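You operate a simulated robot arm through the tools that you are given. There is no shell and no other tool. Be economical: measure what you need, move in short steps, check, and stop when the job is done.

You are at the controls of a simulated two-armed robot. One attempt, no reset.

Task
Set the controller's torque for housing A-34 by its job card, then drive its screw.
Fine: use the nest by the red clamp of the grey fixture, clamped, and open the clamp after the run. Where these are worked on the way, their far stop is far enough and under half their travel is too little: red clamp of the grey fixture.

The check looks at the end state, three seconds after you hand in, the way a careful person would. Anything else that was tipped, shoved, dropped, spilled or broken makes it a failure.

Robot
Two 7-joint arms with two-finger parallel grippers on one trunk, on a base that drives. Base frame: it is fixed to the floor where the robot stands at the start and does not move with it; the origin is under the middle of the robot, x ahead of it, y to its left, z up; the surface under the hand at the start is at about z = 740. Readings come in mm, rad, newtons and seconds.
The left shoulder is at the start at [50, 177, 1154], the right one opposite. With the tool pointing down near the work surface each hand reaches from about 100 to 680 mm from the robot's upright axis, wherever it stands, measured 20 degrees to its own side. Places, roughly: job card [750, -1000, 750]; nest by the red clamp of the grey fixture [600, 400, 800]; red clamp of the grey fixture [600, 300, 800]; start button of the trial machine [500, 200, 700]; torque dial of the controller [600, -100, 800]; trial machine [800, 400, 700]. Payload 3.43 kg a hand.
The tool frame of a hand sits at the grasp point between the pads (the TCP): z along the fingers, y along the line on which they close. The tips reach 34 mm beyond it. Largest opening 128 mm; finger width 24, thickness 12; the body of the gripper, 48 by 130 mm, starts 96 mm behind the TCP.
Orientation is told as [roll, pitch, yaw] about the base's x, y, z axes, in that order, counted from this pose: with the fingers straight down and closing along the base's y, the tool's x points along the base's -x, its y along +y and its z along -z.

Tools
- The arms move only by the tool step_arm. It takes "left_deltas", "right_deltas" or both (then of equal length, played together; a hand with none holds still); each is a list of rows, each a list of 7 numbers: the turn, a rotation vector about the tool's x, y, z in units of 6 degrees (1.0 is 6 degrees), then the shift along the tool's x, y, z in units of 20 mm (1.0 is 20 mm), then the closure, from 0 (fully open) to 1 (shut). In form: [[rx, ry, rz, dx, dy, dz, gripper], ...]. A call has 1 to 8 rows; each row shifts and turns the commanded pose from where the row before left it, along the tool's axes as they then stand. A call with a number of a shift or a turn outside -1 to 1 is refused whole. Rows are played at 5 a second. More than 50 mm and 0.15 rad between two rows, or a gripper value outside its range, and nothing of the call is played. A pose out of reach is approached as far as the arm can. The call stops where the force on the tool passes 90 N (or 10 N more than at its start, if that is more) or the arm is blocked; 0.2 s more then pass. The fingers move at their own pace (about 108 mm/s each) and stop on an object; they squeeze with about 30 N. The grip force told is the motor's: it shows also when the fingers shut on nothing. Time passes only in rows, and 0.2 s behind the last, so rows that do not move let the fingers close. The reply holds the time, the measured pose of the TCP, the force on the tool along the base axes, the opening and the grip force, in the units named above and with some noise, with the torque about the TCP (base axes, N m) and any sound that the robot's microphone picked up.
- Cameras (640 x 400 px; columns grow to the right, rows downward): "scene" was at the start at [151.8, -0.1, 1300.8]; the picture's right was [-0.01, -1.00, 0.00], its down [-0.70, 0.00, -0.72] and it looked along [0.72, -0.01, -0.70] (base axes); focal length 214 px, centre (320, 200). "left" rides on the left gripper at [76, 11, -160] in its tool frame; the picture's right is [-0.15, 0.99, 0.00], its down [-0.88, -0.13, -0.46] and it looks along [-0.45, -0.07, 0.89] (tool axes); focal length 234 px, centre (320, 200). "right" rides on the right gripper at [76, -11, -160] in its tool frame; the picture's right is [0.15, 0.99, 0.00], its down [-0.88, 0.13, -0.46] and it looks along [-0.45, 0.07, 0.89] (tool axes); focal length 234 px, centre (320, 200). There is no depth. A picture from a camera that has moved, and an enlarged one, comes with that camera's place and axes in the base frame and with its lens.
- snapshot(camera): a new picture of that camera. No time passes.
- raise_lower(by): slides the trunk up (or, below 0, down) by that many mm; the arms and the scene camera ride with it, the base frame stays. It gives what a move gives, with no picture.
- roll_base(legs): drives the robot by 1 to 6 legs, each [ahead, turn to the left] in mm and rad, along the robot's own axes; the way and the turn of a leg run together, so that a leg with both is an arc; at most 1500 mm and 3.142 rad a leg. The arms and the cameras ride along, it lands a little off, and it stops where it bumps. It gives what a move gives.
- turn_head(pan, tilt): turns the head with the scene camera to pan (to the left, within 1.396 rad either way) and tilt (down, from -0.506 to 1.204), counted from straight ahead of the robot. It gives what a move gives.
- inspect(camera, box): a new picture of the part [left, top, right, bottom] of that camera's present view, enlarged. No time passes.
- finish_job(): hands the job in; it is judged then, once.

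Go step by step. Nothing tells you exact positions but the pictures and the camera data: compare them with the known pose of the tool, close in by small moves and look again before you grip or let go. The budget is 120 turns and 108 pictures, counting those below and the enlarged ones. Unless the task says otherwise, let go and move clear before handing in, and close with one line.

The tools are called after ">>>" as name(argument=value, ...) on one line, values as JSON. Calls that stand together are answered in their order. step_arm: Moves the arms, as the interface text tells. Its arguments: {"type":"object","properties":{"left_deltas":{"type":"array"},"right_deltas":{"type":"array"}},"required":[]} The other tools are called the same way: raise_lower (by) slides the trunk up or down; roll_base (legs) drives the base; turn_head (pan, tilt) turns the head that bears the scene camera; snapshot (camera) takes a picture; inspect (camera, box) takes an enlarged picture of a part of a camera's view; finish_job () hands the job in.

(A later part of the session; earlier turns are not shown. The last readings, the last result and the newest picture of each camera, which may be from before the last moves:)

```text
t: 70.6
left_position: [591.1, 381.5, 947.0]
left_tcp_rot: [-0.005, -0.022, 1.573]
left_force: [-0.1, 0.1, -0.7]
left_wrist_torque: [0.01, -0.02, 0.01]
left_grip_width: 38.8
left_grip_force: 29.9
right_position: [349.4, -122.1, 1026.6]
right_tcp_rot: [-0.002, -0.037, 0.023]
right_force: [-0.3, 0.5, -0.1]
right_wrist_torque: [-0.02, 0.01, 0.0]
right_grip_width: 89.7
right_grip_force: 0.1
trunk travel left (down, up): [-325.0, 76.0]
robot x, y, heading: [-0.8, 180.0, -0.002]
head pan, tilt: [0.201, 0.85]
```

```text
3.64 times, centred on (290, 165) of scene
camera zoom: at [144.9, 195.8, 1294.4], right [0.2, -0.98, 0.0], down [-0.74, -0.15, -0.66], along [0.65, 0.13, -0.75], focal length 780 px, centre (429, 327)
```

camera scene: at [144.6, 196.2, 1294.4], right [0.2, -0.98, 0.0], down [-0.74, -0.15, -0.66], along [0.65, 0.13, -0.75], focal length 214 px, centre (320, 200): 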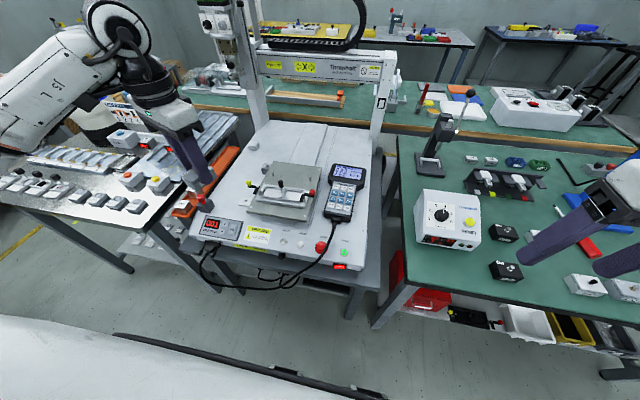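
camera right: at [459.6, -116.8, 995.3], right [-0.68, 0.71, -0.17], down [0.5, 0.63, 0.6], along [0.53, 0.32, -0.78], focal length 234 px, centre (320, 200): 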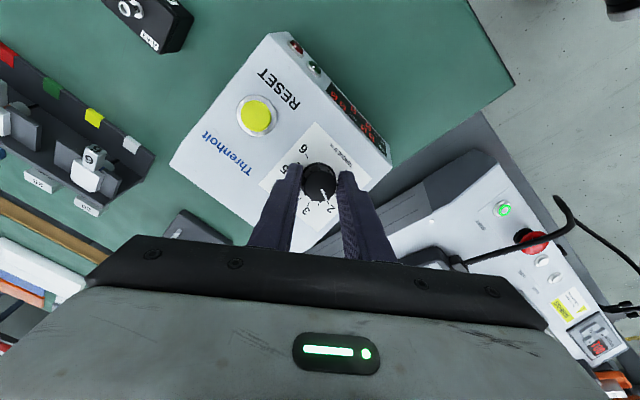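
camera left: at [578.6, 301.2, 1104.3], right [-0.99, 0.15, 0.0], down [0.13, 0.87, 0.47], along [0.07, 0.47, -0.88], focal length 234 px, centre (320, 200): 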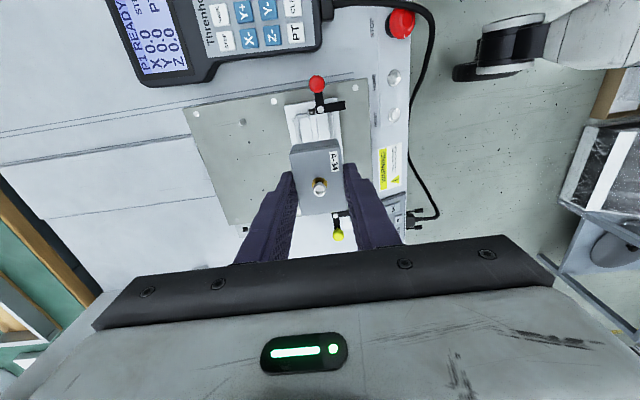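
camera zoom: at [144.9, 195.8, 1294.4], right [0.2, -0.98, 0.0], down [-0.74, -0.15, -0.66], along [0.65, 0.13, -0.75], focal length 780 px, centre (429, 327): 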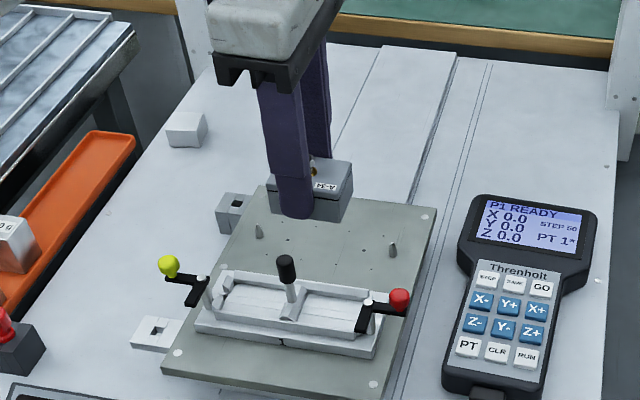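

>>> step_arm(left_deltas=[[-0.048, 0.21, 0, 0, -0.35, 0, 1], [0, 0, 0, 0, 0, 1, 1], [0, 0, 0, 0, 0, 1, 1]])

>>> inspect(camera="left", box=[250, 60, 390, 230])

>>> inspect(camera="scene", box=[240, 140, 325, 210])

```text
t: 71.4
left_position: [594.3, 380.9, 907.2]
left_tcp_rot: [-0.001, 0.002, 1.571]
left_force: [-0.1, -0.3, -0.6]
left_wrist_torque: [-0.02, 0.01, 0.01]
left_grip_width: 39.0
left_grip_force: 29.6
right_position: [349.1, -122.3, 1026.7]
right_tcp_rot: [-0.004, -0.037, 0.021]
right_force: [-0.1, 0.3, -0.4]
right_wrist_torque: [0.02, -0.01, 0.0]
right_grip_width: 89.8
right_grip_force: 0.1
trunk travel left (down, up): [-325.0, 76.0]
robot x, y, heading: [-1.3, 179.6, 0.0]
head pan, tilt: [0.201, 0.85]
```

```text
2.35 times, centred on (320, 145) of left
camera zoom: at [584.6, 305.6, 1066.7], right [-0.99, 0.15, 0.0], down [0.13, 0.88, 0.45], along [0.07, 0.45, -0.89], focal length 551 px, centre (320, 329)
```

zoom: 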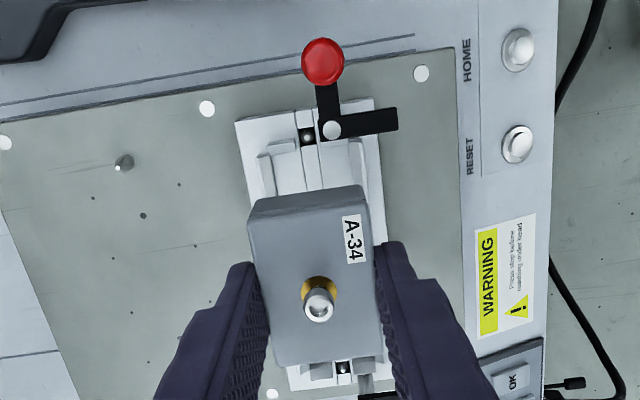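

```text
5.71 times, centred on (282, 175) of scene
camera zoom: at [144.8, 196.2, 1294.4], right [0.2, -0.98, 0.0], down [-0.74, -0.15, -0.66], along [0.65, 0.13, -0.75], focal length 1226 px, centre (534, 343)
```

zoom: 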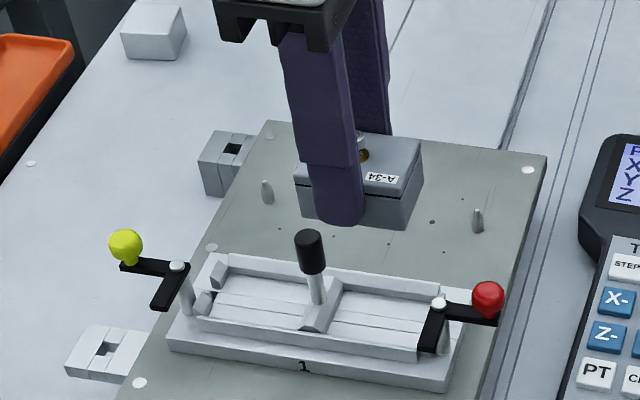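

Aligned closely. I shift 2 mm and descend to just above the rails.

>>> step_arm(left_deltas=[[0, 0, 0, 0, -0.12, 1, 1], [0, 0, 0, 0, 0, 1, 1], [0, 0, 0, 0, 0, 1, 1], [0, 0, 0, 0, 0, 1, 1], [0, 0, 0, 0, 0, 0.4, 1]])

>>> inspect(camera="left", box=[250, 80, 390, 230])

>>> inspect(camera="scene", box=[255, 160, 320, 210])

```text
t: 72.6
left_position: [598.0, 380.9, 818.5]
left_tcp_rot: [0.0, 0.002, 1.573]
left_force: [0.9, -0.3, -0.8]
left_wrist_torque: [0.01, -0.02, 0.01]
left_grip_width: 38.5
left_grip_force: 29.9
right_position: [348.1, -122.1, 1028.1]
right_tcp_rot: [-0.003, -0.036, 0.022]
right_force: [0.7, 0.7, 0.3]
right_wrist_torque: [0.02, 0.01, 0.0]
right_grip_width: 89.6
right_grip_force: 0.1
trunk travel left (down, up): [-325.0, 76.0]
robot x, y, heading: [-2.6, 182.9, 0.002]
head pan, tilt: [0.201, 0.85]
```

```text
2.67 times, centred on (320, 155) of left
camera zoom: at [587.4, 306.0, 978.3], right [-0.99, 0.15, 0.0], down [0.13, 0.88, 0.45], along [0.07, 0.45, -0.89], focal length 624 px, centre (320, 320)
```

zoom: 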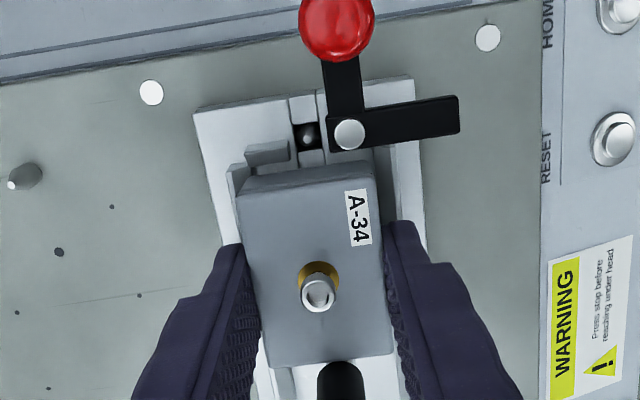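

```text
8.00 times, centred on (288, 185) of scene
camera zoom: at [144.7, 196.2, 1294.4], right [0.2, -0.98, 0.0], down [-0.74, -0.15, -0.66], along [0.65, 0.13, -0.75], focal length 1716 px, centre (580, 320)
```

zoom: 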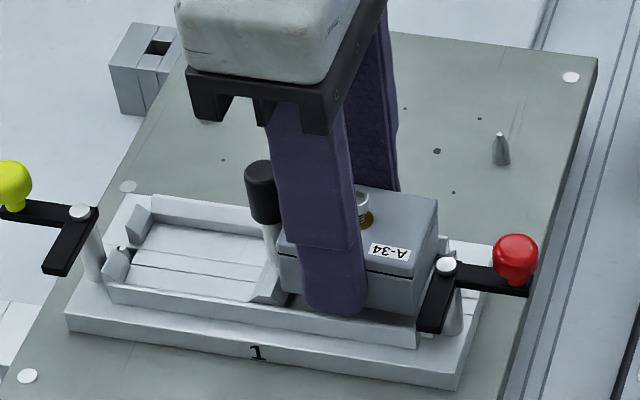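

>>> step_arm(left_deltas=[[0, 0, 0, 0, 0.03, 0.2, 1], [0, 0, 0, 0, 0, 0.2, 1], [0, 0, 0, 0, 0, 0.1, 1]])

```text
t: 73.4
left_position: [597.8, 380.6, 813.8]
left_tcp_rot: [-0.005, 0.004, 1.573]
left_force: [-7.7, 3.3, 27.2]
left_wrist_torque: [0.2, 1.05, -0.07]
left_grip_width: 38.7
left_grip_force: 30.1
right_position: [345.5, -122.3, 1028.9]
right_tcp_rot: [-0.003, -0.039, 0.02]
right_force: [-0.6, -0.6, 0.0]
right_wrist_torque: [0.0, 0.0, 0.01]
right_grip_width: 89.4
right_grip_force: 0.1
trunk travel left (down, up): [-325.0, 76.0]
robot x, y, heading: [-2.3, 178.2, 0.006]
head pan, tilt: [0.201, 0.85]
```

Contact at about 10 mm above where I expected. I look before going on.

>>> inspect(camera="scene", box=[272, 175, 312, 205])

>>> inspect(camera="left", box=[285, 115, 365, 175])

```text
13.33 times, centred on (292, 190) of scene
camera zoom: at [141.3, 195.6, 1295.4], right [0.2, -0.98, 0.0], down [-0.73, -0.15, -0.66], along [0.65, 0.13, -0.75], focal length 2860 px, centre (693, 333)
```

zoom: 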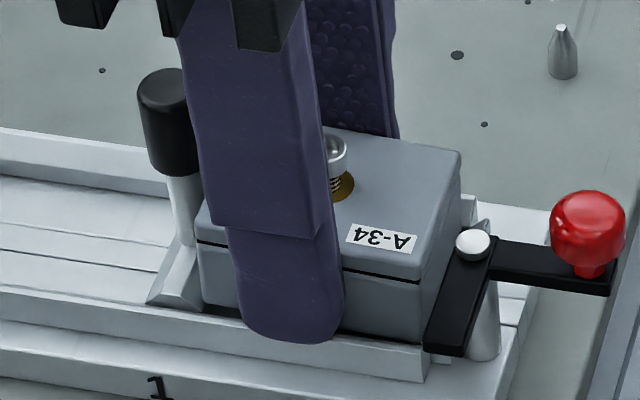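

```text
6.67 times, centred on (325, 145) of left
camera zoom: at [585.7, 305.6, 973.5], right [-0.99, 0.14, -0.01], down [0.13, 0.88, 0.45], along [0.07, 0.45, -0.89], focal length 1561 px, centre (287, 567)
```

zoom: 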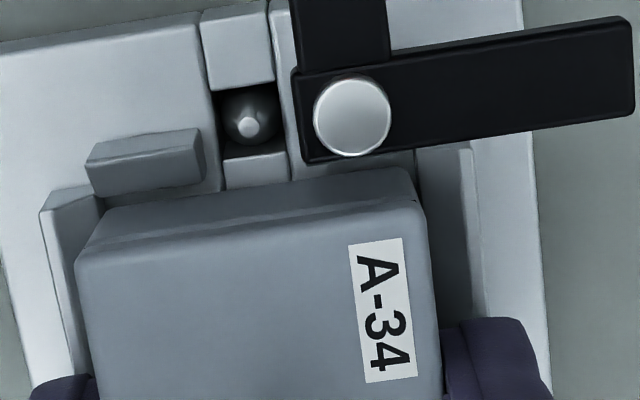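

The fingertips now rest on the rails with the housing about 2 mm above its seat. I centre by 1 mm, unload, and release to let it settle.

>>> step_arm(left_deltas=[[0, 0, 0, 0, 0.05, -0.12, 1], [0, 0, 0, 0, 0, 0, 1]])

>>> step_arm(left_deltas=[[0, 0, 0, 0, 0, 0, 0.66], [0, 0, 0, 0, 0, 0, 0.6], [0, 0, 0, 0, 0, 0, 0.6]])

>>> inspect(camera="left", box=[270, 110, 370, 220])

>>> inspect(camera="scene", box=[272, 175, 312, 205])

```text
t: 74.0
left_position: [598.4, 380.4, 813.3]
left_tcp_rot: [-0.006, 0.002, 1.57]
left_force: [-0.9, 2.3, 21.6]
left_wrist_torque: [0.12, 0.63, -0.09]
left_grip_width: 39.0
left_grip_force: 30.2
right_position: [346.5, -122.0, 1027.8]
right_tcp_rot: [-0.004, -0.037, 0.022]
right_force: [0.2, -0.4, -0.6]
right_wrist_torque: [0.0, 0.0, -0.02]
right_grip_width: 89.8
right_grip_force: 0.1
trunk travel left (down, up): [-325.0, 76.0]
robot x, y, heading: [-4.3, 182.0, 0.0]
head pan, tilt: [0.201, 0.85]
```

```text
t: 74.8
left_position: [599.8, 380.3, 813.7]
left_tcp_rot: [-0.004, 0.004, 1.571]
left_force: [12.1, 0.4, 16.2]
left_wrist_torque: [0.11, 0.08, -0.01]
left_grip_width: 44.6
left_grip_force: 0.0
right_position: [347.4, -122.6, 1027.1]
right_tcp_rot: [-0.003, -0.036, 0.019]
right_force: [0.4, 0.0, 0.9]
right_wrist_torque: [0.01, 0.05, 0.0]
right_grip_width: 89.4
right_grip_force: 0.1
trunk travel left (down, up): [-325.0, 76.0]
robot x, y, heading: [-2.1, 180.0, -0.001]
head pan, tilt: [0.201, 0.85]
```

```text
3.64 times, centred on (320, 165) of left
camera zoom: at [586.9, 305.5, 973.6], right [-0.99, 0.15, -0.01], down [0.13, 0.88, 0.45], along [0.07, 0.45, -0.89], focal length 852 px, centre (320, 327)
```

zoom: 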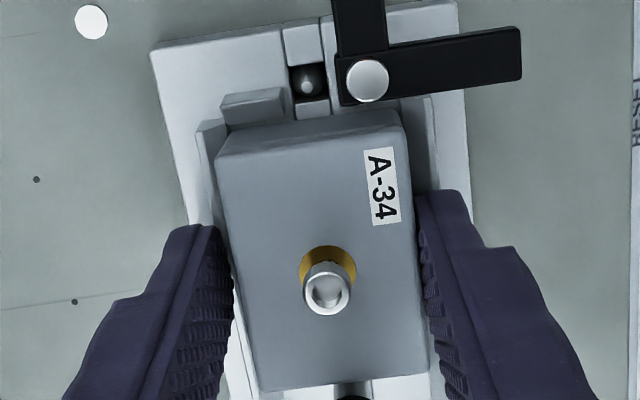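

```text
13.33 times, centred on (292, 190) of scene
camera zoom: at [144.0, 195.6, 1294.5], right [0.2, -0.98, 0.0], down [-0.74, -0.15, -0.66], along [0.65, 0.13, -0.75], focal length 2860 px, centre (693, 333)
```

zoom: 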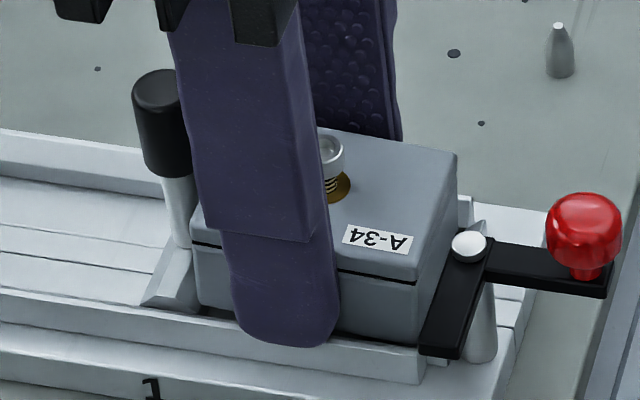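

Fingers are open. I lift clear and look at how it is seated.

>>> step_arm(left_deltas=[[0, 0, 0, 0, 0, -0.2, 0.6], [0, 0, 0, 0, 0, -1, 0.5], [0, 0, 0, 0, 0, -1, 0.5], [0, 0, 0, 0, 0, -1, 0.5], [0, 0, 0, 0, 0, -1, 0.5], [0, 0, 0, -1, 0, -1, 0.5], [0, 0, 0, -1, 0, -1, 0.5]])

>>> inspect(camera="scene", box=[255, 165, 315, 210])

>>> inspect(camera="left", box=[260, 90, 380, 210])

```text
t: 76.4
left_position: [596.7, 422.7, 935.0]
left_tcp_rot: [0.0, 0.002, 1.569]
left_force: [0.1, 0.2, 0.5]
left_wrist_torque: [-0.01, -0.01, -0.03]
left_grip_width: 64.0
left_grip_force: 0.1
right_position: [347.9, -122.4, 1029.2]
right_tcp_rot: [-0.005, -0.036, 0.02]
right_force: [1.4, -0.3, 0.3]
right_wrist_torque: [0.0, 0.04, 0.0]
right_grip_width: 89.4
right_grip_force: 0.1
trunk travel left (down, up): [-325.0, 76.0]
robot x, y, heading: [0.1, 182.8, -0.002]
head pan, tilt: [0.201, 0.85]
```

```text
8.89 times, centred on (285, 188) of scene
camera zoom: at [144.4, 196.3, 1294.4], right [0.2, -0.98, 0.0], down [-0.74, -0.15, -0.66], along [0.65, 0.13, -0.75], focal length 1906 px, centre (631, 311)
```

zoom: 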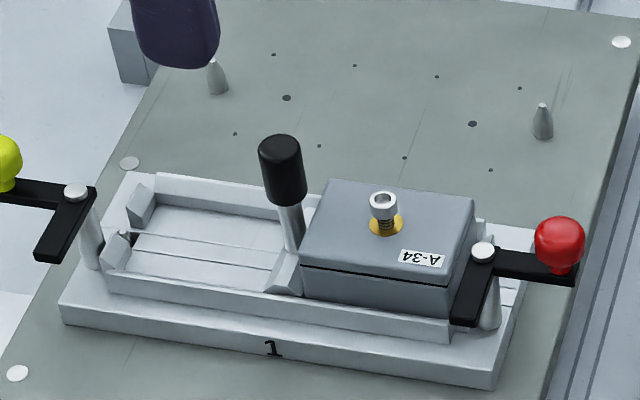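

```text
3.33 times, centred on (320, 150) of left
camera zoom: at [585.9, 347.0, 1095.4], right [-0.99, 0.15, 0.0], down [0.13, 0.88, 0.45], along [0.07, 0.45, -0.89], focal length 781 px, centre (320, 367)
```

zoom: 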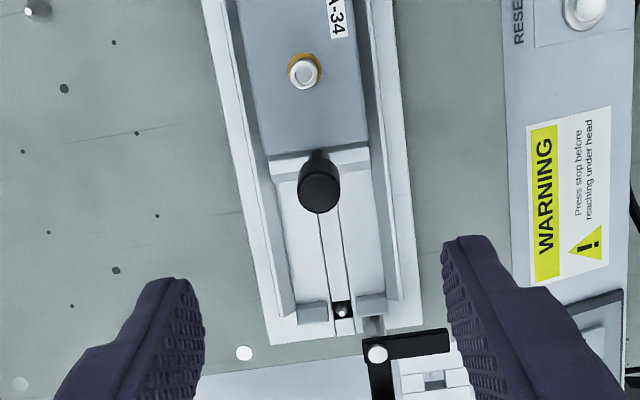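

>>> inspect(camera="scene", box=[280, 180, 304, 200])

```text
16.00 times, centred on (292, 190) of scene
camera zoom: at [144.4, 196.3, 1294.4], right [0.2, -0.98, 0.0], down [-0.74, -0.15, -0.66], along [0.65, 0.13, -0.75], focal length 3432 px, centre (768, 360)
```

zoom: 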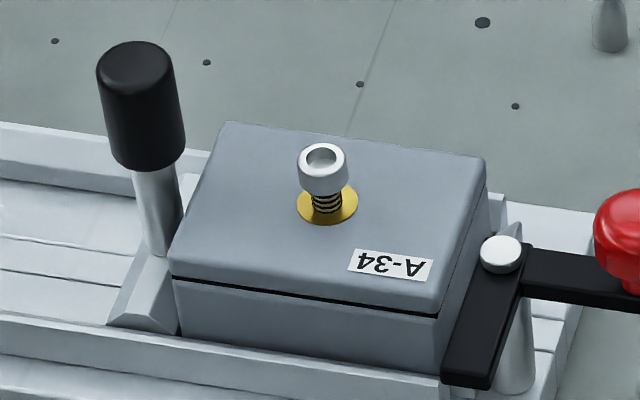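

It appears seated, but I want to be sure, so I'll press lightly with closed fingertips on the clamp-side end of the lid, clear of the screw, post and clamp.

>>> step_arm(left_deltas=[[0, 0, 0, 1, -0.05, 0, 1], [0, 0, 0, 1, 0, 0, 1], [0, 0, 0, 1, 0, 0, 1], [0, 0, 0, 0.08, 0, 1, 1], [0, 0, 0, 0, 0, 1, 1], [0, 0, 0, 0, 0, 1, 1], [0, 0, 0, 0, 0, 1, 1]])

>>> inspect(camera="scene", box=[255, 165, 315, 210])

>>> inspect(camera="left", box=[260, 100, 380, 220])

```text
t: 78.0
left_position: [599.1, 361.4, 853.6]
left_tcp_rot: [-0.002, 0.001, 1.571]
left_force: [0.8, 0.2, -0.4]
left_wrist_torque: [0.02, 0.03, 0.0]
left_grip_width: 0.0
left_grip_force: 29.4
right_position: [347.4, -122.9, 1028.2]
right_tcp_rot: [-0.004, -0.037, 0.022]
right_force: [0.3, 0.4, 0.0]
right_wrist_torque: [0.01, -0.03, 0.02]
right_grip_width: 89.5
right_grip_force: 0.0
trunk travel left (down, up): [-325.0, 76.0]
robot x, y, heading: [-3.7, 176.8, 0.008]
head pan, tilt: [0.201, 0.85]
```

```text
8.89 times, centred on (285, 188) of scene
camera zoom: at [144.7, 196.2, 1294.4], right [0.2, -0.98, 0.0], down [-0.74, -0.15, -0.66], along [0.65, 0.13, -0.75], focal length 1906 px, centre (631, 311)
```

zoom: 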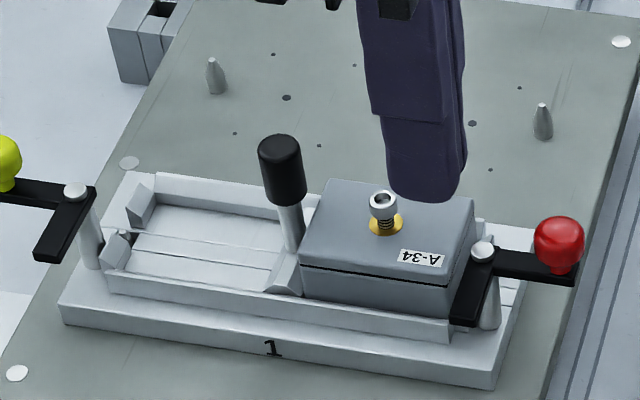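

```text
3.33 times, centred on (320, 160) of left
camera zoom: at [588.0, 285.0, 1014.0], right [-0.99, 0.15, 0.0], down [0.13, 0.88, 0.45], along [0.07, 0.45, -0.89], focal length 781 px, centre (320, 333)
```

zoom: 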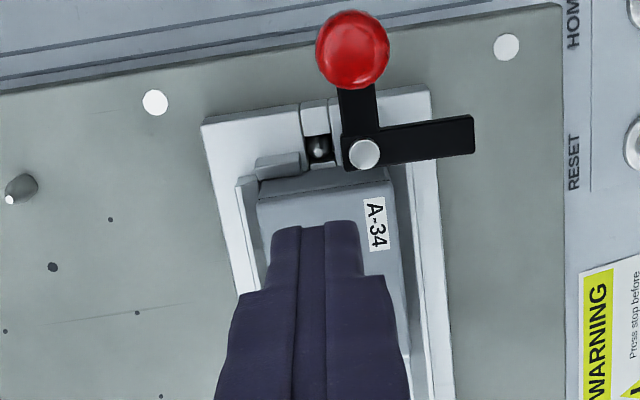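

>>> step_arm(left_deltas=[[0, 0, 0, 0.05, 0, 0.8, 1], [0, 0, 0, 0, 0, 0.3, 1], [0, 0, 0, 0, 0, 0.15, 1]])

```text
t: 78.8
left_position: [599.2, 360.1, 832.8]
left_tcp_rot: [-0.004, 0.004, 1.572]
left_force: [0.2, 3.0, 13.6]
left_wrist_torque: [0.17, -0.01, -0.01]
left_grip_width: 0.0
left_grip_force: 29.8
right_position: [346.5, -123.0, 1028.1]
right_tcp_rot: [-0.003, -0.039, 0.019]
right_force: [-1.0, 0.4, 0.5]
right_wrist_torque: [-0.01, 0.0, 0.02]
right_grip_width: 89.8
right_grip_force: 0.0
trunk travel left (down, up): [-325.0, 76.0]
robot x, y, heading: [2.5, 183.8, -0.003]
head pan, tilt: [0.201, 0.85]
```

>>> step_arm(left_deltas=[[0, 0, 0, 0, 0, 0.2, 1], [0, 0, 0, 0, 0, 0.2, 1]])

>>> inspect(camera="scene", box=[280, 180, 304, 200])

```text
t: 79.4
left_position: [598.1, 359.4, 832.6]
left_tcp_rot: [-0.016, 0.002, 1.573]
left_force: [-5.0, 9.2, 48.7]
left_wrist_torque: [0.46, 0.26, -0.03]
left_grip_width: 0.1
left_grip_force: 29.1
right_position: [342.8, -124.0, 1030.0]
right_tcp_rot: [-0.002, -0.041, 0.021]
right_force: [0.4, -1.0, 0.6]
right_wrist_torque: [0.04, -0.01, 0.03]
right_grip_width: 89.4
right_grip_force: 0.0
trunk travel left (down, up): [-325.0, 76.0]
robot x, y, heading: [-0.1, 179.7, 0.0]
head pan, tilt: [0.201, 0.85]
```

```text
16.00 times, centred on (292, 190) of scene
camera zoom: at [139.2, 195.5, 1295.9], right [0.2, -0.98, 0.0], down [-0.73, -0.15, -0.66], along [0.65, 0.13, -0.75], focal length 3432 px, centre (768, 360)
```

zoom: 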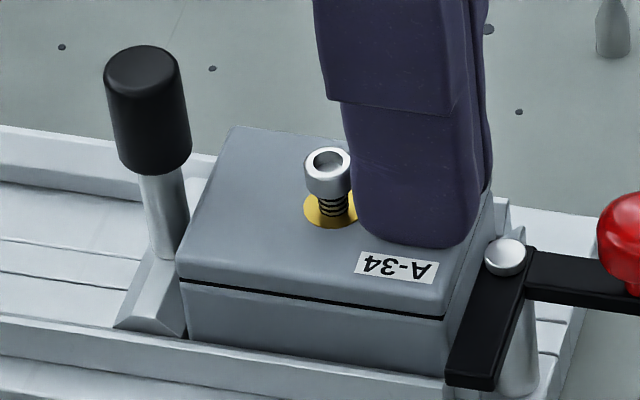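

Firmly seated: 48 N on the lid moved nothing. Next I bring the closed fingertips behind the red knob on its +x side, ready to swing the clamp.

>>> step_arm(left_deltas=[[0, 0, 0, 0, 0, -1, 1], [0, 0, 0, 0, 0, -1, 1], [0, 0, 0, 0, 0, -1, 1], [0, 0, 0, 1, -0.5, 0, 1], [0, 0, 0, 1, -0.3, 0, 1], [0, 0, 0, 0.6, -0.1, 0, 1]])

>>> inspect(camera="left", box=[240, 80, 400, 220])

>>> inspect(camera="scene", box=[255, 165, 335, 215])

```text
t: 80.8
left_position: [616.5, 308.7, 883.0]
left_tcp_rot: [0.0, 0.002, 1.571]
left_force: [0.3, 0.6, 0.6]
left_wrist_torque: [0.0, 0.0, -0.01]
left_grip_width: 0.3
left_grip_force: 29.7
right_position: [347.8, -122.9, 1027.4]
right_tcp_rot: [-0.005, -0.037, 0.021]
right_force: [-0.1, 0.2, -0.1]
right_wrist_torque: [0.03, -0.01, -0.03]
right_grip_width: 89.6
right_grip_force: 0.2
trunk travel left (down, up): [-325.0, 76.0]
robot x, y, heading: [-3.2, 178.0, -0.0]
head pan, tilt: [0.201, 0.85]
```

```text
2.86 times, centred on (320, 150) of left
camera zoom: at [605.1, 232.2, 1042.9], right [-0.99, 0.15, 0.0], down [0.13, 0.88, 0.45], along [0.07, 0.45, -0.89], focal length 669 px, centre (320, 343)
```

zoom: 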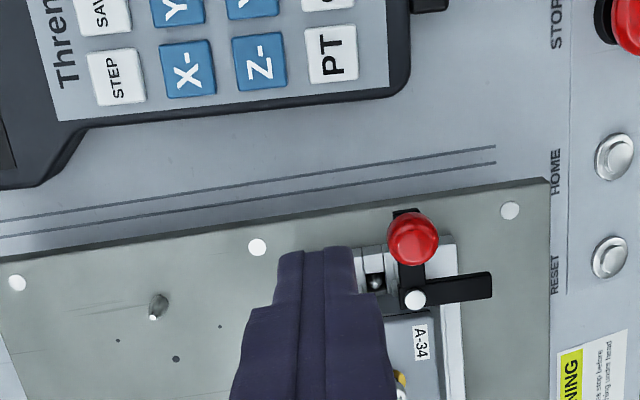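

```text
8.00 times, centred on (295, 190) of scene
camera zoom: at [144.6, 196.0, 1294.4], right [0.2, -0.98, 0.0], down [-0.74, -0.15, -0.66], along [0.65, 0.13, -0.75], focal length 1716 px, centre (520, 280)
```

zoom: 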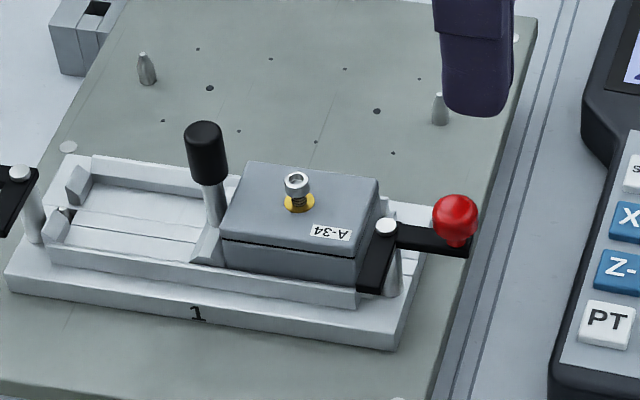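

>>> step_arm(left_deltas=[[0, 0, 0, 0, 0, 1, 1], [0, 0, 0, 0, 0, 1, 1], [0, 0, 0, 0, 0, 0.65, 1]])

>>> inspect(camera="scene", box=[255, 165, 335, 215])

```text
t: 81.6
left_position: [616.8, 307.6, 830.0]
left_tcp_rot: [-0.001, 0.001, 1.571]
left_force: [0.9, 0.3, 0.2]
left_wrist_torque: [0.0, 0.0, 0.0]
left_grip_width: 0.0
left_grip_force: 30.0
right_position: [348.7, -121.5, 1027.4]
right_tcp_rot: [-0.005, -0.036, 0.02]
right_force: [-0.3, 0.0, -0.3]
right_wrist_torque: [-0.03, -0.03, 0.0]
right_grip_width: 89.8
right_grip_force: 0.0
trunk travel left (down, up): [-325.0, 76.0]
robot x, y, heading: [-0.7, 181.1, 0.003]
head pan, tilt: [0.201, 0.85]
```

```text
8.00 times, centred on (295, 190) of scene
camera zoom: at [144.6, 196.1, 1294.4], right [0.2, -0.98, 0.0], down [-0.74, -0.15, -0.66], along [0.65, 0.13, -0.75], focal length 1716 px, centre (520, 280)
```

zoom: 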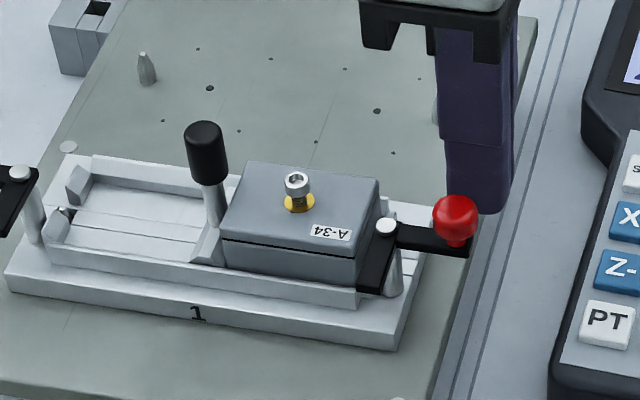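

The finger is behind the knob; I push toward the robot a little and check that it swings.

>>> step_arm(left_deltas=[[0, 0, 0, 0, 0.4, 0, 1], [0, 0, 0, 0.05, 0.4, 0, 1], [0, 0, 0, 0.05, 0.4, 0, 1], [0, 0, 0, 0.05, 0.3, 0, 1]])

>>> inspect(camera="scene", box=[255, 165, 335, 215])

```text
t: 82.6
left_position: [585.4, 304.1, 829.8]
left_tcp_rot: [0.0, 0.003, 1.571]
left_force: [-0.3, 0.2, 0.2]
left_wrist_torque: [0.01, -0.04, -0.03]
left_grip_width: 0.0
left_grip_force: 29.5
right_position: [347.4, -122.7, 1028.3]
right_tcp_rot: [-0.005, -0.037, 0.02]
right_force: [0.2, 0.6, -0.3]
right_wrist_torque: [0.0, 0.02, -0.01]
right_grip_width: 89.8
right_grip_force: 0.0
trunk travel left (down, up): [-325.0, 76.0]
robot x, y, heading: [-2.5, 180.6, 0.004]
head pan, tilt: [0.201, 0.85]
```

```text
8.00 times, centred on (295, 190) of scene
camera zoom: at [144.6, 196.1, 1294.4], right [0.2, -0.98, 0.0], down [-0.74, -0.15, -0.66], along [0.65, 0.13, -0.75], focal length 1716 px, centre (520, 280)
```

zoom: 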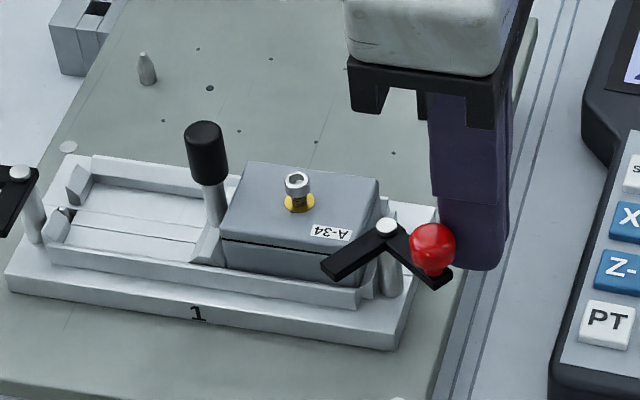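

It swings the right way. I continue along the arc.

>>> step_arm(left_deltas=[[0, 0, 0, -0.1, 0.4, 0, 1], [0, 0, 0, -0.2, 0.4, 0, 1], [0, 0, 0, -0.25, 0.3, 0, 1], [0, 0, 0, -0.25, 0.15, 0, 1]])

>>> inspect(camera="scene", box=[255, 165, 335, 215])

```text
t: 83.6
left_position: [561.4, 318.0, 830.0]
left_tcp_rot: [-0.003, 0.002, 1.57]
left_force: [2.1, -2.7, 0.1]
left_wrist_torque: [0.01, -0.01, -0.01]
left_grip_width: 0.2
left_grip_force: 30.4
right_position: [347.3, -123.2, 1026.8]
right_tcp_rot: [-0.004, -0.038, 0.021]
right_force: [0.0, -0.8, 0.4]
right_wrist_torque: [0.02, -0.02, 0.04]
right_grip_width: 89.8
right_grip_force: 0.0
trunk travel left (down, up): [-325.0, 76.0]
robot x, y, heading: [-2.2, 179.6, 0.001]
head pan, tilt: [0.201, 0.85]
```

```text
8.00 times, centred on (295, 190) of scene
camera zoom: at [144.9, 195.7, 1294.4], right [0.2, -0.98, 0.0], down [-0.74, -0.15, -0.66], along [0.65, 0.13, -0.75], focal length 1716 px, centre (520, 280)
```

zoom: 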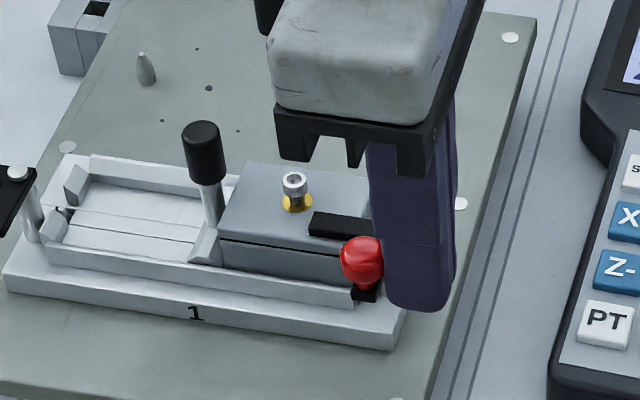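

Nearly closed; I push on gently to the stop.

>>> step_arm(left_deltas=[[0, 0, 0, -0.2, 0, 0, 1], [0, 0, 0, -0.2, 0, 0, 1]])

>>> inspect(camera="scene", box=[255, 165, 335, 215])

```text
t: 84.2
left_position: [561.0, 320.5, 829.6]
left_tcp_rot: [-0.002, 0.011, 1.564]
left_force: [2.6, -27.6, -2.1]
left_wrist_torque: [-0.33, -0.08, 0.02]
left_grip_width: 0.0
left_grip_force: 30.1
right_position: [347.5, -124.7, 1027.6]
right_tcp_rot: [-0.002, -0.037, 0.021]
right_force: [-0.3, -0.7, -0.5]
right_wrist_torque: [-0.01, -0.05, 0.03]
right_grip_width: 89.6
right_grip_force: 0.0
trunk travel left (down, up): [-325.0, 76.0]
robot x, y, heading: [-2.1, 178.5, 0.002]
head pan, tilt: [0.201, 0.85]
```

```text
8.00 times, centred on (295, 190) of scene
camera zoom: at [145.2, 193.2, 1294.4], right [0.2, -0.98, 0.0], down [-0.74, -0.15, -0.66], along [0.65, 0.13, -0.75], focal length 1716 px, centre (520, 280)
```

zoom: 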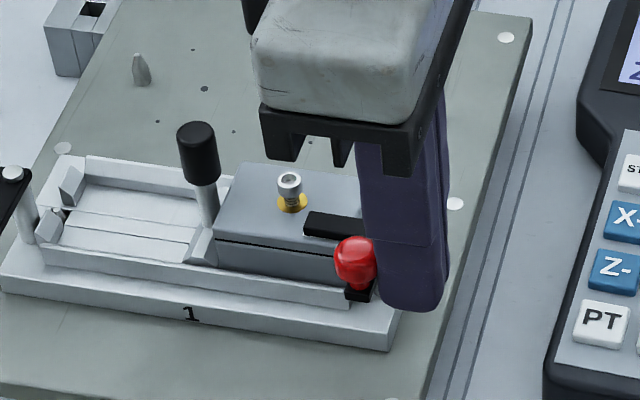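

The clamp is at its stop. I back off, lift, and carry the closed fingers over to the START button at about [467, 183, 695].

>>> step_arm(left_deltas=[[0, 0, 0, 0.5, 0, 0, 1], [0, 0, 0, 0.5, 0, -0.5, 1], [0, 0, 0, 0, 0, -1, 1], [0, 0, 0, 0, 0, -1, 1], [0, 0, 0, 0, 0, -1, 1]])

>>> step_arm(left_deltas=[[0, 0, 0, 0.9, 0.7, 0, 1], [0, 0, 0, 0.9, 0.7, 0, 1], [0, 0, 0, 0.9, 0.7, 0, 1], [0, 0, 0, 0.9, 0.7, 0, 1], [0, 0, 0, 0.9, 0.7, 0, 1], [0, 0, 0, 0.9, 0.7, 0, 1], [0, 0, 0, 0.2, 0.5, 0, 1]])

>>> inspect(camera="scene", box=[255, 165, 375, 275])

>>> snapshot(camera="left")

```text
t: 85.4
left_position: [561.5, 308.4, 899.6]
left_tcp_rot: [-0.001, 0.001, 1.573]
left_force: [0.4, -0.4, 0.3]
left_wrist_torque: [0.04, 0.01, 0.02]
left_grip_width: 0.0
left_grip_force: 30.0
right_position: [348.4, -122.8, 1028.9]
right_tcp_rot: [-0.003, -0.036, 0.022]
right_force: [0.0, -0.1, 0.6]
right_wrist_torque: [0.02, 0.0, 0.02]
right_grip_width: 89.6
right_grip_force: 0.0
trunk travel left (down, up): [-325.0, 76.0]
robot x, y, heading: [0.1, 175.3, -0.004]
head pan, tilt: [0.201, 0.85]
```

```text
t: 87.0
left_position: [466.2, 195.3, 899.8]
left_tcp_rot: [-0.002, 0.002, 1.57]
left_force: [0.4, 0.5, 0.6]
left_wrist_torque: [-0.02, 0.01, 0.0]
left_grip_width: 0.0
left_grip_force: 30.5
right_position: [348.2, -121.6, 1027.5]
right_tcp_rot: [-0.004, -0.037, 0.02]
right_force: [0.8, -0.2, -0.1]
right_wrist_torque: [0.0, 0.02, -0.03]
right_grip_width: 89.4
right_grip_force: 0.0
trunk travel left (down, up): [-325.0, 76.0]
robot x, y, heading: [1.0, 181.6, -0.004]
head pan, tilt: [0.201, 0.85]
```

```text
3.64 times, centred on (315, 220) of scene
camera zoom: at [144.5, 196.2, 1294.4], right [0.2, -0.98, 0.0], down [-0.74, -0.15, -0.66], along [0.65, 0.13, -0.75], focal length 780 px, centre (338, 127)
```

zoom: 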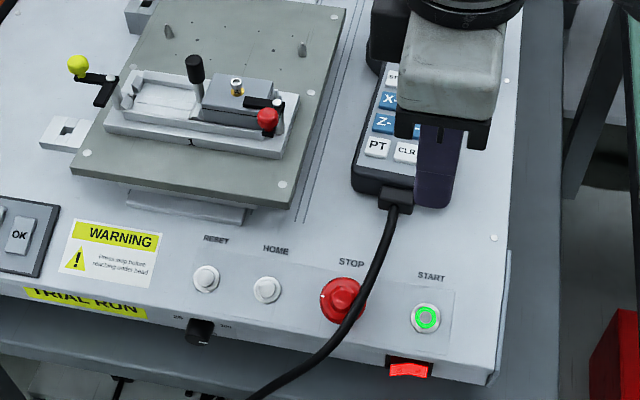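

```text
21 pictures are left
camera left: at [456.0, 120.7, 1058.8], right [-0.99, 0.15, 0.0], down [0.13, 0.88, 0.45], along [0.07, 0.45, -0.89], focal length 234 px, centre (320, 200)
```

left: 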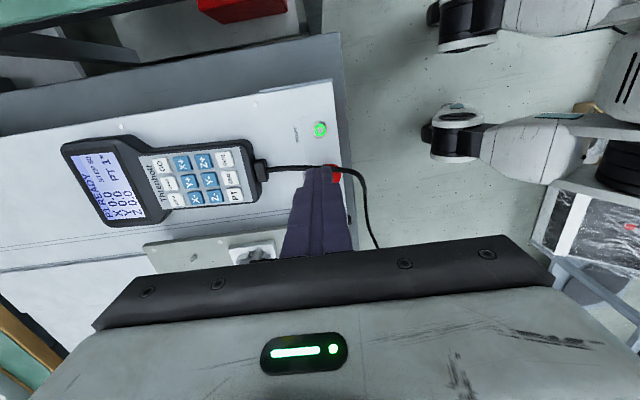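

>>> inspect(camera="scene", box=[275, 210, 345, 260])

>>> step_arm(left_deltas=[[0, 0, 0, 0.46, 0, 1, 1], [0, 0, 0, 0, 0, 1, 1], [0, 0, 0, 0, 0, 1, 1], [0, 0, 0, 0, 0, 1, 1], [0, 0, 0, 0, 0, 1, 1], [0, 0, 0, 0, 0, 1, 1], [0, 0, 0, 0, 0, 1, 1]])

>>> inspect(camera="scene", box=[255, 165, 375, 275])

```text
8.00 times, centred on (310, 235) of scene
camera zoom: at [144.5, 196.2, 1294.4], right [0.2, -0.98, 0.0], down [-0.74, -0.15, -0.66], along [0.65, 0.13, -0.75], focal length 1716 px, centre (400, -80)
```

zoom: 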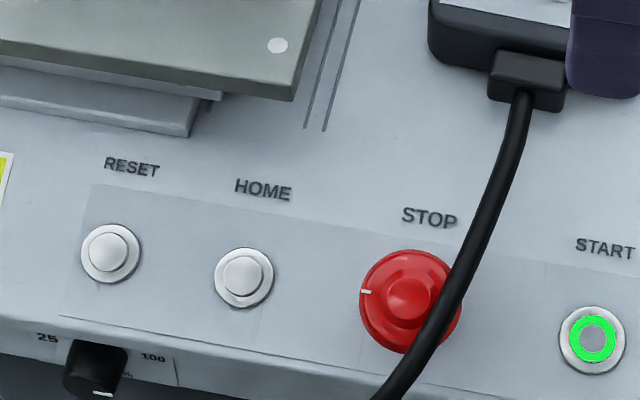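

```text
t: 88.6
left_position: [470.3, 186.4, 759.1]
left_tcp_rot: [0.002, 0.002, 1.569]
left_force: [0.0, -0.2, 0.1]
left_wrist_torque: [-0.01, -0.01, -0.02]
left_grip_width: 0.4
left_grip_force: 30.0
right_position: [347.5, -121.6, 1027.4]
right_tcp_rot: [-0.004, -0.036, 0.019]
right_force: [-1.4, 0.8, 0.0]
right_wrist_torque: [-0.03, 0.0, -0.01]
right_grip_width: 89.5
right_grip_force: 0.1
trunk travel left (down, up): [-325.0, 76.0]
robot x, y, heading: [-0.5, 179.2, -0.002]
head pan, tilt: [0.201, 0.85]
```

```text
3.64 times, centred on (315, 220) of scene
camera zoom: at [144.7, 196.2, 1294.4], right [0.2, -0.98, 0.0], down [-0.74, -0.15, -0.66], along [0.65, 0.13, -0.75], focal length 780 px, centre (338, 127)
```

zoom: 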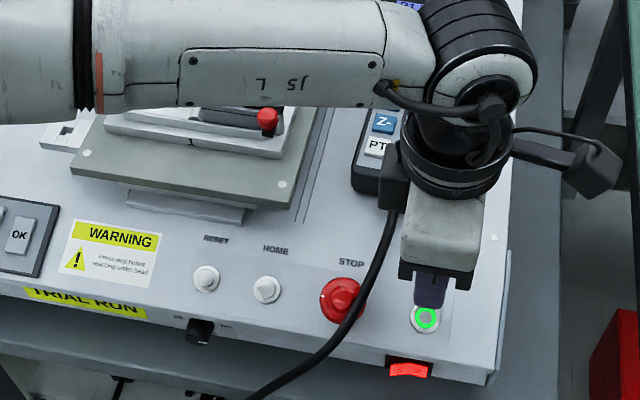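

START is right under the fingertips and the run speed dial and program are as found. I press it and retract at once in the same call.

>>> step_arm(left_deltas=[[0, 0, 0, 0, 0.12, 1, 1], [0, 0, 0, 0, 0, 0.35, 1], [0, 0, 0, 0, 0, 0.3, 1], [0, 0, 0, 0, 0, -0.7, 1], [0, 0, 0, 0, 0, -1, 1], [0, 0, 0, 0, 1, -1, 1], [0, 0, 0, 0, 1, -1, 1], [0, 0, 0, 0, 1, -1, 1]])

>>> snapshot(camera="scene")

```text
t: 90.4
left_position: [403.0, 187.1, 820.1]
left_tcp_rot: [0.0, 0.002, 1.572]
left_force: [0.4, 0.1, 0.5]
left_wrist_torque: [0.03, 0.01, 0.03]
left_grip_width: 0.0
left_grip_force: 29.8
right_position: [348.6, -122.9, 1027.6]
right_tcp_rot: [-0.003, -0.037, 0.021]
right_force: [-0.3, 0.2, -0.3]
right_wrist_torque: [-0.02, 0.0, -0.01]
right_grip_width: 89.7
right_grip_force: 0.1
trunk travel left (down, up): [-325.0, 76.0]
robot x, y, heading: [2.6, 181.1, 0.003]
head pan, tilt: [0.201, 0.85]
heard: click
```

```text
18 pictures are left
camera scene: at [144.4, 196.2, 1294.5], right [0.2, -0.98, 0.0], down [-0.74, -0.15, -0.66], along [0.65, 0.13, -0.75], focal length 214 px, centre (320, 200)
```

scene: 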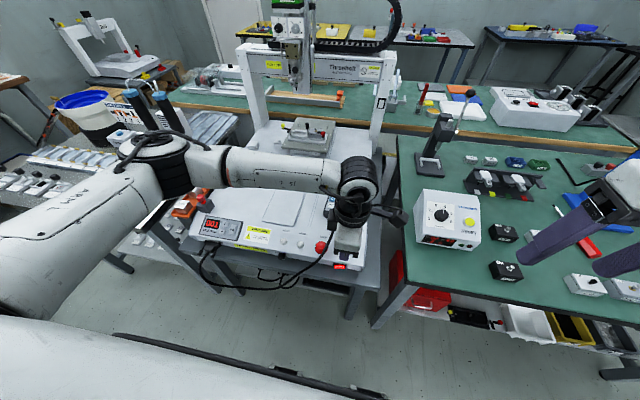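

The button clicked; the bed is carrying the fixture back under the gantry head. I hold still and wait.

>>> step_arm(left_deltas=[[0, 0, 0, 0, 0, 0, 1], [0, 0, 0, 0, 0, 0, 1], [0, 0, 0, 0, 0, 0, 1], [0, 0, 0, 0, 0, 0, 1], [0, 0, 0, 0, 0, 0, 1], [0, 0, 0, 0, 0, 0, 1], [0, 0, 0, 0, 0, 0, 1], [0, 0, 0, 0, 0, 0, 1]])

>>> inspect(camera="scene", box=[230, 0, 400, 170])

>>> step_arm(left_deltas=[[0, 0, 0, 0, 0, 0, 1], [0, 0, 0, 0, 0, 0, 1], [0, 0, 0, 0, 0, 0, 1], [0, 0, 0, 0, 0, 0, 1], [0, 0, 0, 0, 0, 0, 1], [0, 0, 0, 0, 0, 0, 1], [0, 0, 0, 0, 0, 0, 1], [0, 0, 0, 0, 0, 0, 1]])

>>> step_arm(left_deltas=[[0, 0, 0, 0, 0, 0, 1], [0, 0, 0, 0, 0, 0, 1], [0, 0, 0, 0, 0, 0, 1], [0, 0, 0, 0, 0, 0, 1], [0, 0, 0, 0, 0, 0, 1], [0, 0, 0, 0, 0, 0, 1], [0, 0, 0, 0, 0, 0, 1], [0, 0, 0, 0, 0, 0, 1]])

>>> snapshot(camera="scene")

```text
t: 92.2
left_position: [403.6, 185.9, 821.6]
left_tcp_rot: [-0.001, 0.002, 1.572]
left_force: [-0.2, -0.1, -0.4]
left_wrist_torque: [0.01, -0.01, 0.03]
left_grip_width: 0.0
left_grip_force: 30.3
right_position: [348.8, -122.6, 1028.3]
right_tcp_rot: [-0.003, -0.034, 0.021]
right_force: [0.4, -0.7, 0.6]
right_wrist_torque: [-0.01, 0.05, 0.01]
right_grip_width: 89.5
right_grip_force: 0.1
trunk travel left (down, up): [-325.0, 76.0]
robot x, y, heading: [-2.6, 177.3, -0.001]
head pan, tilt: [0.201, 0.85]
```

```text
2.35 times, centred on (315, 85) of scene
camera zoom: at [144.6, 196.1, 1294.4], right [0.2, -0.98, 0.0], down [-0.74, -0.15, -0.66], along [0.65, 0.13, -0.75], focal length 505 px, centre (332, 471)
```

zoom: 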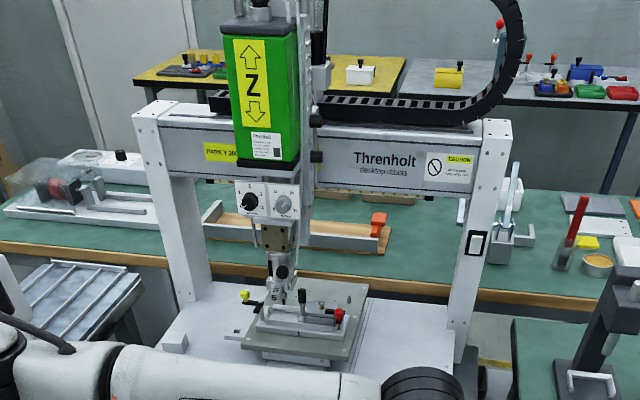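

```text
t: 94.0
left_position: [404.2, 185.4, 820.6]
left_tcp_rot: [0.0, 0.001, 1.571]
left_force: [-0.5, 0.3, -0.3]
left_wrist_torque: [0.01, 0.0, 0.0]
left_grip_width: 0.0
left_grip_force: 30.2
right_position: [348.8, -122.9, 1027.7]
right_tcp_rot: [-0.002, -0.036, 0.022]
right_force: [-0.9, 0.6, 0.5]
right_wrist_torque: [0.01, 0.04, -0.03]
right_grip_width: 89.6
right_grip_force: 0.0
trunk travel left (down, up): [-325.0, 76.0]
robot x, y, heading: [-2.0, 177.0, 0.001]
head pan, tilt: [0.201, 0.85]
```

```text
t: 95.8
left_position: [404.7, 186.1, 820.8]
left_tcp_rot: [-0.001, 0.001, 1.57]
left_force: [-0.2, -0.2, -0.2]
left_wrist_torque: [0.03, -0.03, -0.02]
left_grip_width: 0.0
left_grip_force: 29.9
right_position: [348.2, -122.4, 1026.6]
right_tcp_rot: [-0.002, -0.037, 0.02]
right_force: [-0.3, -0.1, 0.9]
right_wrist_torque: [0.01, -0.02, 0.0]
right_grip_width: 89.8
right_grip_force: 0.1
trunk travel left (down, up): [-325.0, 76.0]
robot x, y, heading: [-2.8, 183.2, -0.001]
head pan, tilt: [0.201, 0.85]
```

```text
16 pictures are left
camera scene: at [144.6, 196.1, 1294.4], right [0.2, -0.98, 0.0], down [-0.74, -0.15, -0.66], along [0.65, 0.13, -0.75], focal length 214 px, centre (320, 200)
```

scene: 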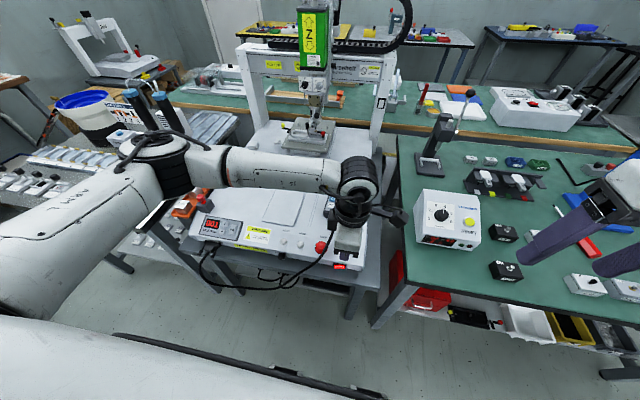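

The head visited the empty left nest first and is now at ours. I keep waiting.

>>> step_arm(left_deltas=[[0, 0, 0, 0, 0, 0, 1], [0, 0, 0, 0, 0, 0, 1], [0, 0, 0, 0, 0, 0, 1], [0, 0, 0, 0, 0, 0, 1], [0, 0, 0, 0, 0, 0, 1], [0, 0, 0, 0, 0, 0, 1], [0, 0, 0, 0, 0, 0, 1], [0, 0, 0, 0, 0, 0, 1]])

>>> step_arm(left_deltas=[[0, 0, 0, 0, 0, 0, 1], [0, 0, 0, 0, 0, 0, 1], [0, 0, 0, 0, 0, 0, 1], [0, 0, 0, 0, 0, 0, 1], [0, 0, 0, 0, 0, 0, 1], [0, 0, 0, 0, 0, 0, 1], [0, 0, 0, 0, 0, 0, 1], [0, 0, 0, 0, 0, 0, 1]])

>>> step_arm(left_deltas=[[0, 0, 0, 0, 0, 0, 1], [0, 0, 0, 0, 0, 0, 1], [0, 0, 0, 0, 0, 0, 1], [0, 0, 0, 0, 0, 0, 1], [0, 0, 0, 0, 0, 0, 1], [0, 0, 0, 0, 0, 0, 1], [0, 0, 0, 0, 0, 0, 1], [0, 0, 0, 0, 0, 0, 1]])

>>> snapshot(camera="scene")

```text
t: 97.6
left_position: [404.2, 186.3, 821.2]
left_tcp_rot: [-0.001, 0.003, 1.57]
left_force: [-0.2, 0.4, -1.0]
left_wrist_torque: [-0.01, 0.03, 0.02]
left_grip_width: 0.0
left_grip_force: 29.9
right_position: [348.0, -123.0, 1028.5]
right_tcp_rot: [-0.003, -0.037, 0.021]
right_force: [0.1, -1.3, 0.0]
right_wrist_torque: [-0.01, -0.01, -0.02]
right_grip_width: 89.5
right_grip_force: 0.1
trunk travel left (down, up): [-325.0, 76.0]
robot x, y, heading: [-3.8, 180.0, -0.001]
head pan, tilt: [0.201, 0.85]
```

```text
t: 99.4
left_position: [404.1, 186.1, 821.7]
left_tcp_rot: [0.0, 0.003, 1.571]
left_force: [0.0, -0.1, -0.2]
left_wrist_torque: [0.0, 0.01, 0.0]
left_grip_width: 0.1
left_grip_force: 29.3
right_position: [348.3, -122.5, 1028.3]
right_tcp_rot: [-0.004, -0.037, 0.02]
right_force: [0.2, 0.1, 0.1]
right_wrist_torque: [0.02, -0.03, 0.02]
right_grip_width: 89.5
right_grip_force: 0.1
trunk travel left (down, up): [-325.0, 76.0]
robot x, y, heading: [-2.0, 176.8, 0.004]
head pan, tilt: [0.201, 0.85]
```

```text
t: 101.2
left_position: [404.9, 185.3, 821.1]
left_tcp_rot: [0.0, 0.002, 1.57]
left_force: [0.0, 0.5, 0.6]
left_wrist_torque: [0.01, 0.0, 0.01]
left_grip_width: 0.1
left_grip_force: 29.8
right_position: [347.4, -123.7, 1028.9]
right_tcp_rot: [-0.005, -0.036, 0.022]
right_force: [-0.8, -0.2, -0.6]
right_wrist_torque: [0.0, 0.01, 0.05]
right_grip_width: 89.4
right_grip_force: 0.0
trunk travel left (down, up): [-325.0, 76.0]
robot x, y, heading: [-0.3, 174.9, 0.001]
head pan, tilt: [0.201, 0.85]
```

```text
15 pictures are left
camera scene: at [144.6, 196.1, 1294.4], right [0.2, -0.98, 0.0], down [-0.74, -0.15, -0.66], along [0.65, 0.13, -0.75], focal length 214 px, centre (320, 200)
```

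scene: 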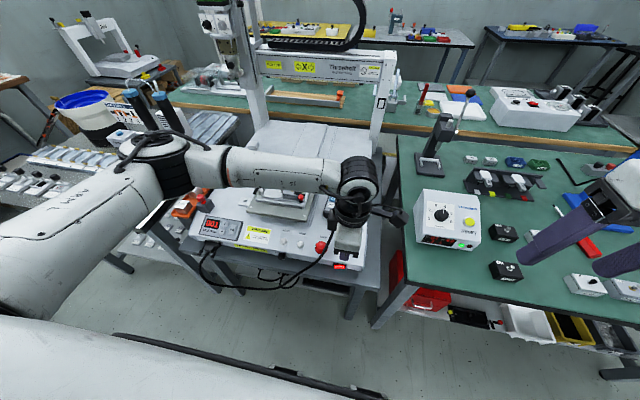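

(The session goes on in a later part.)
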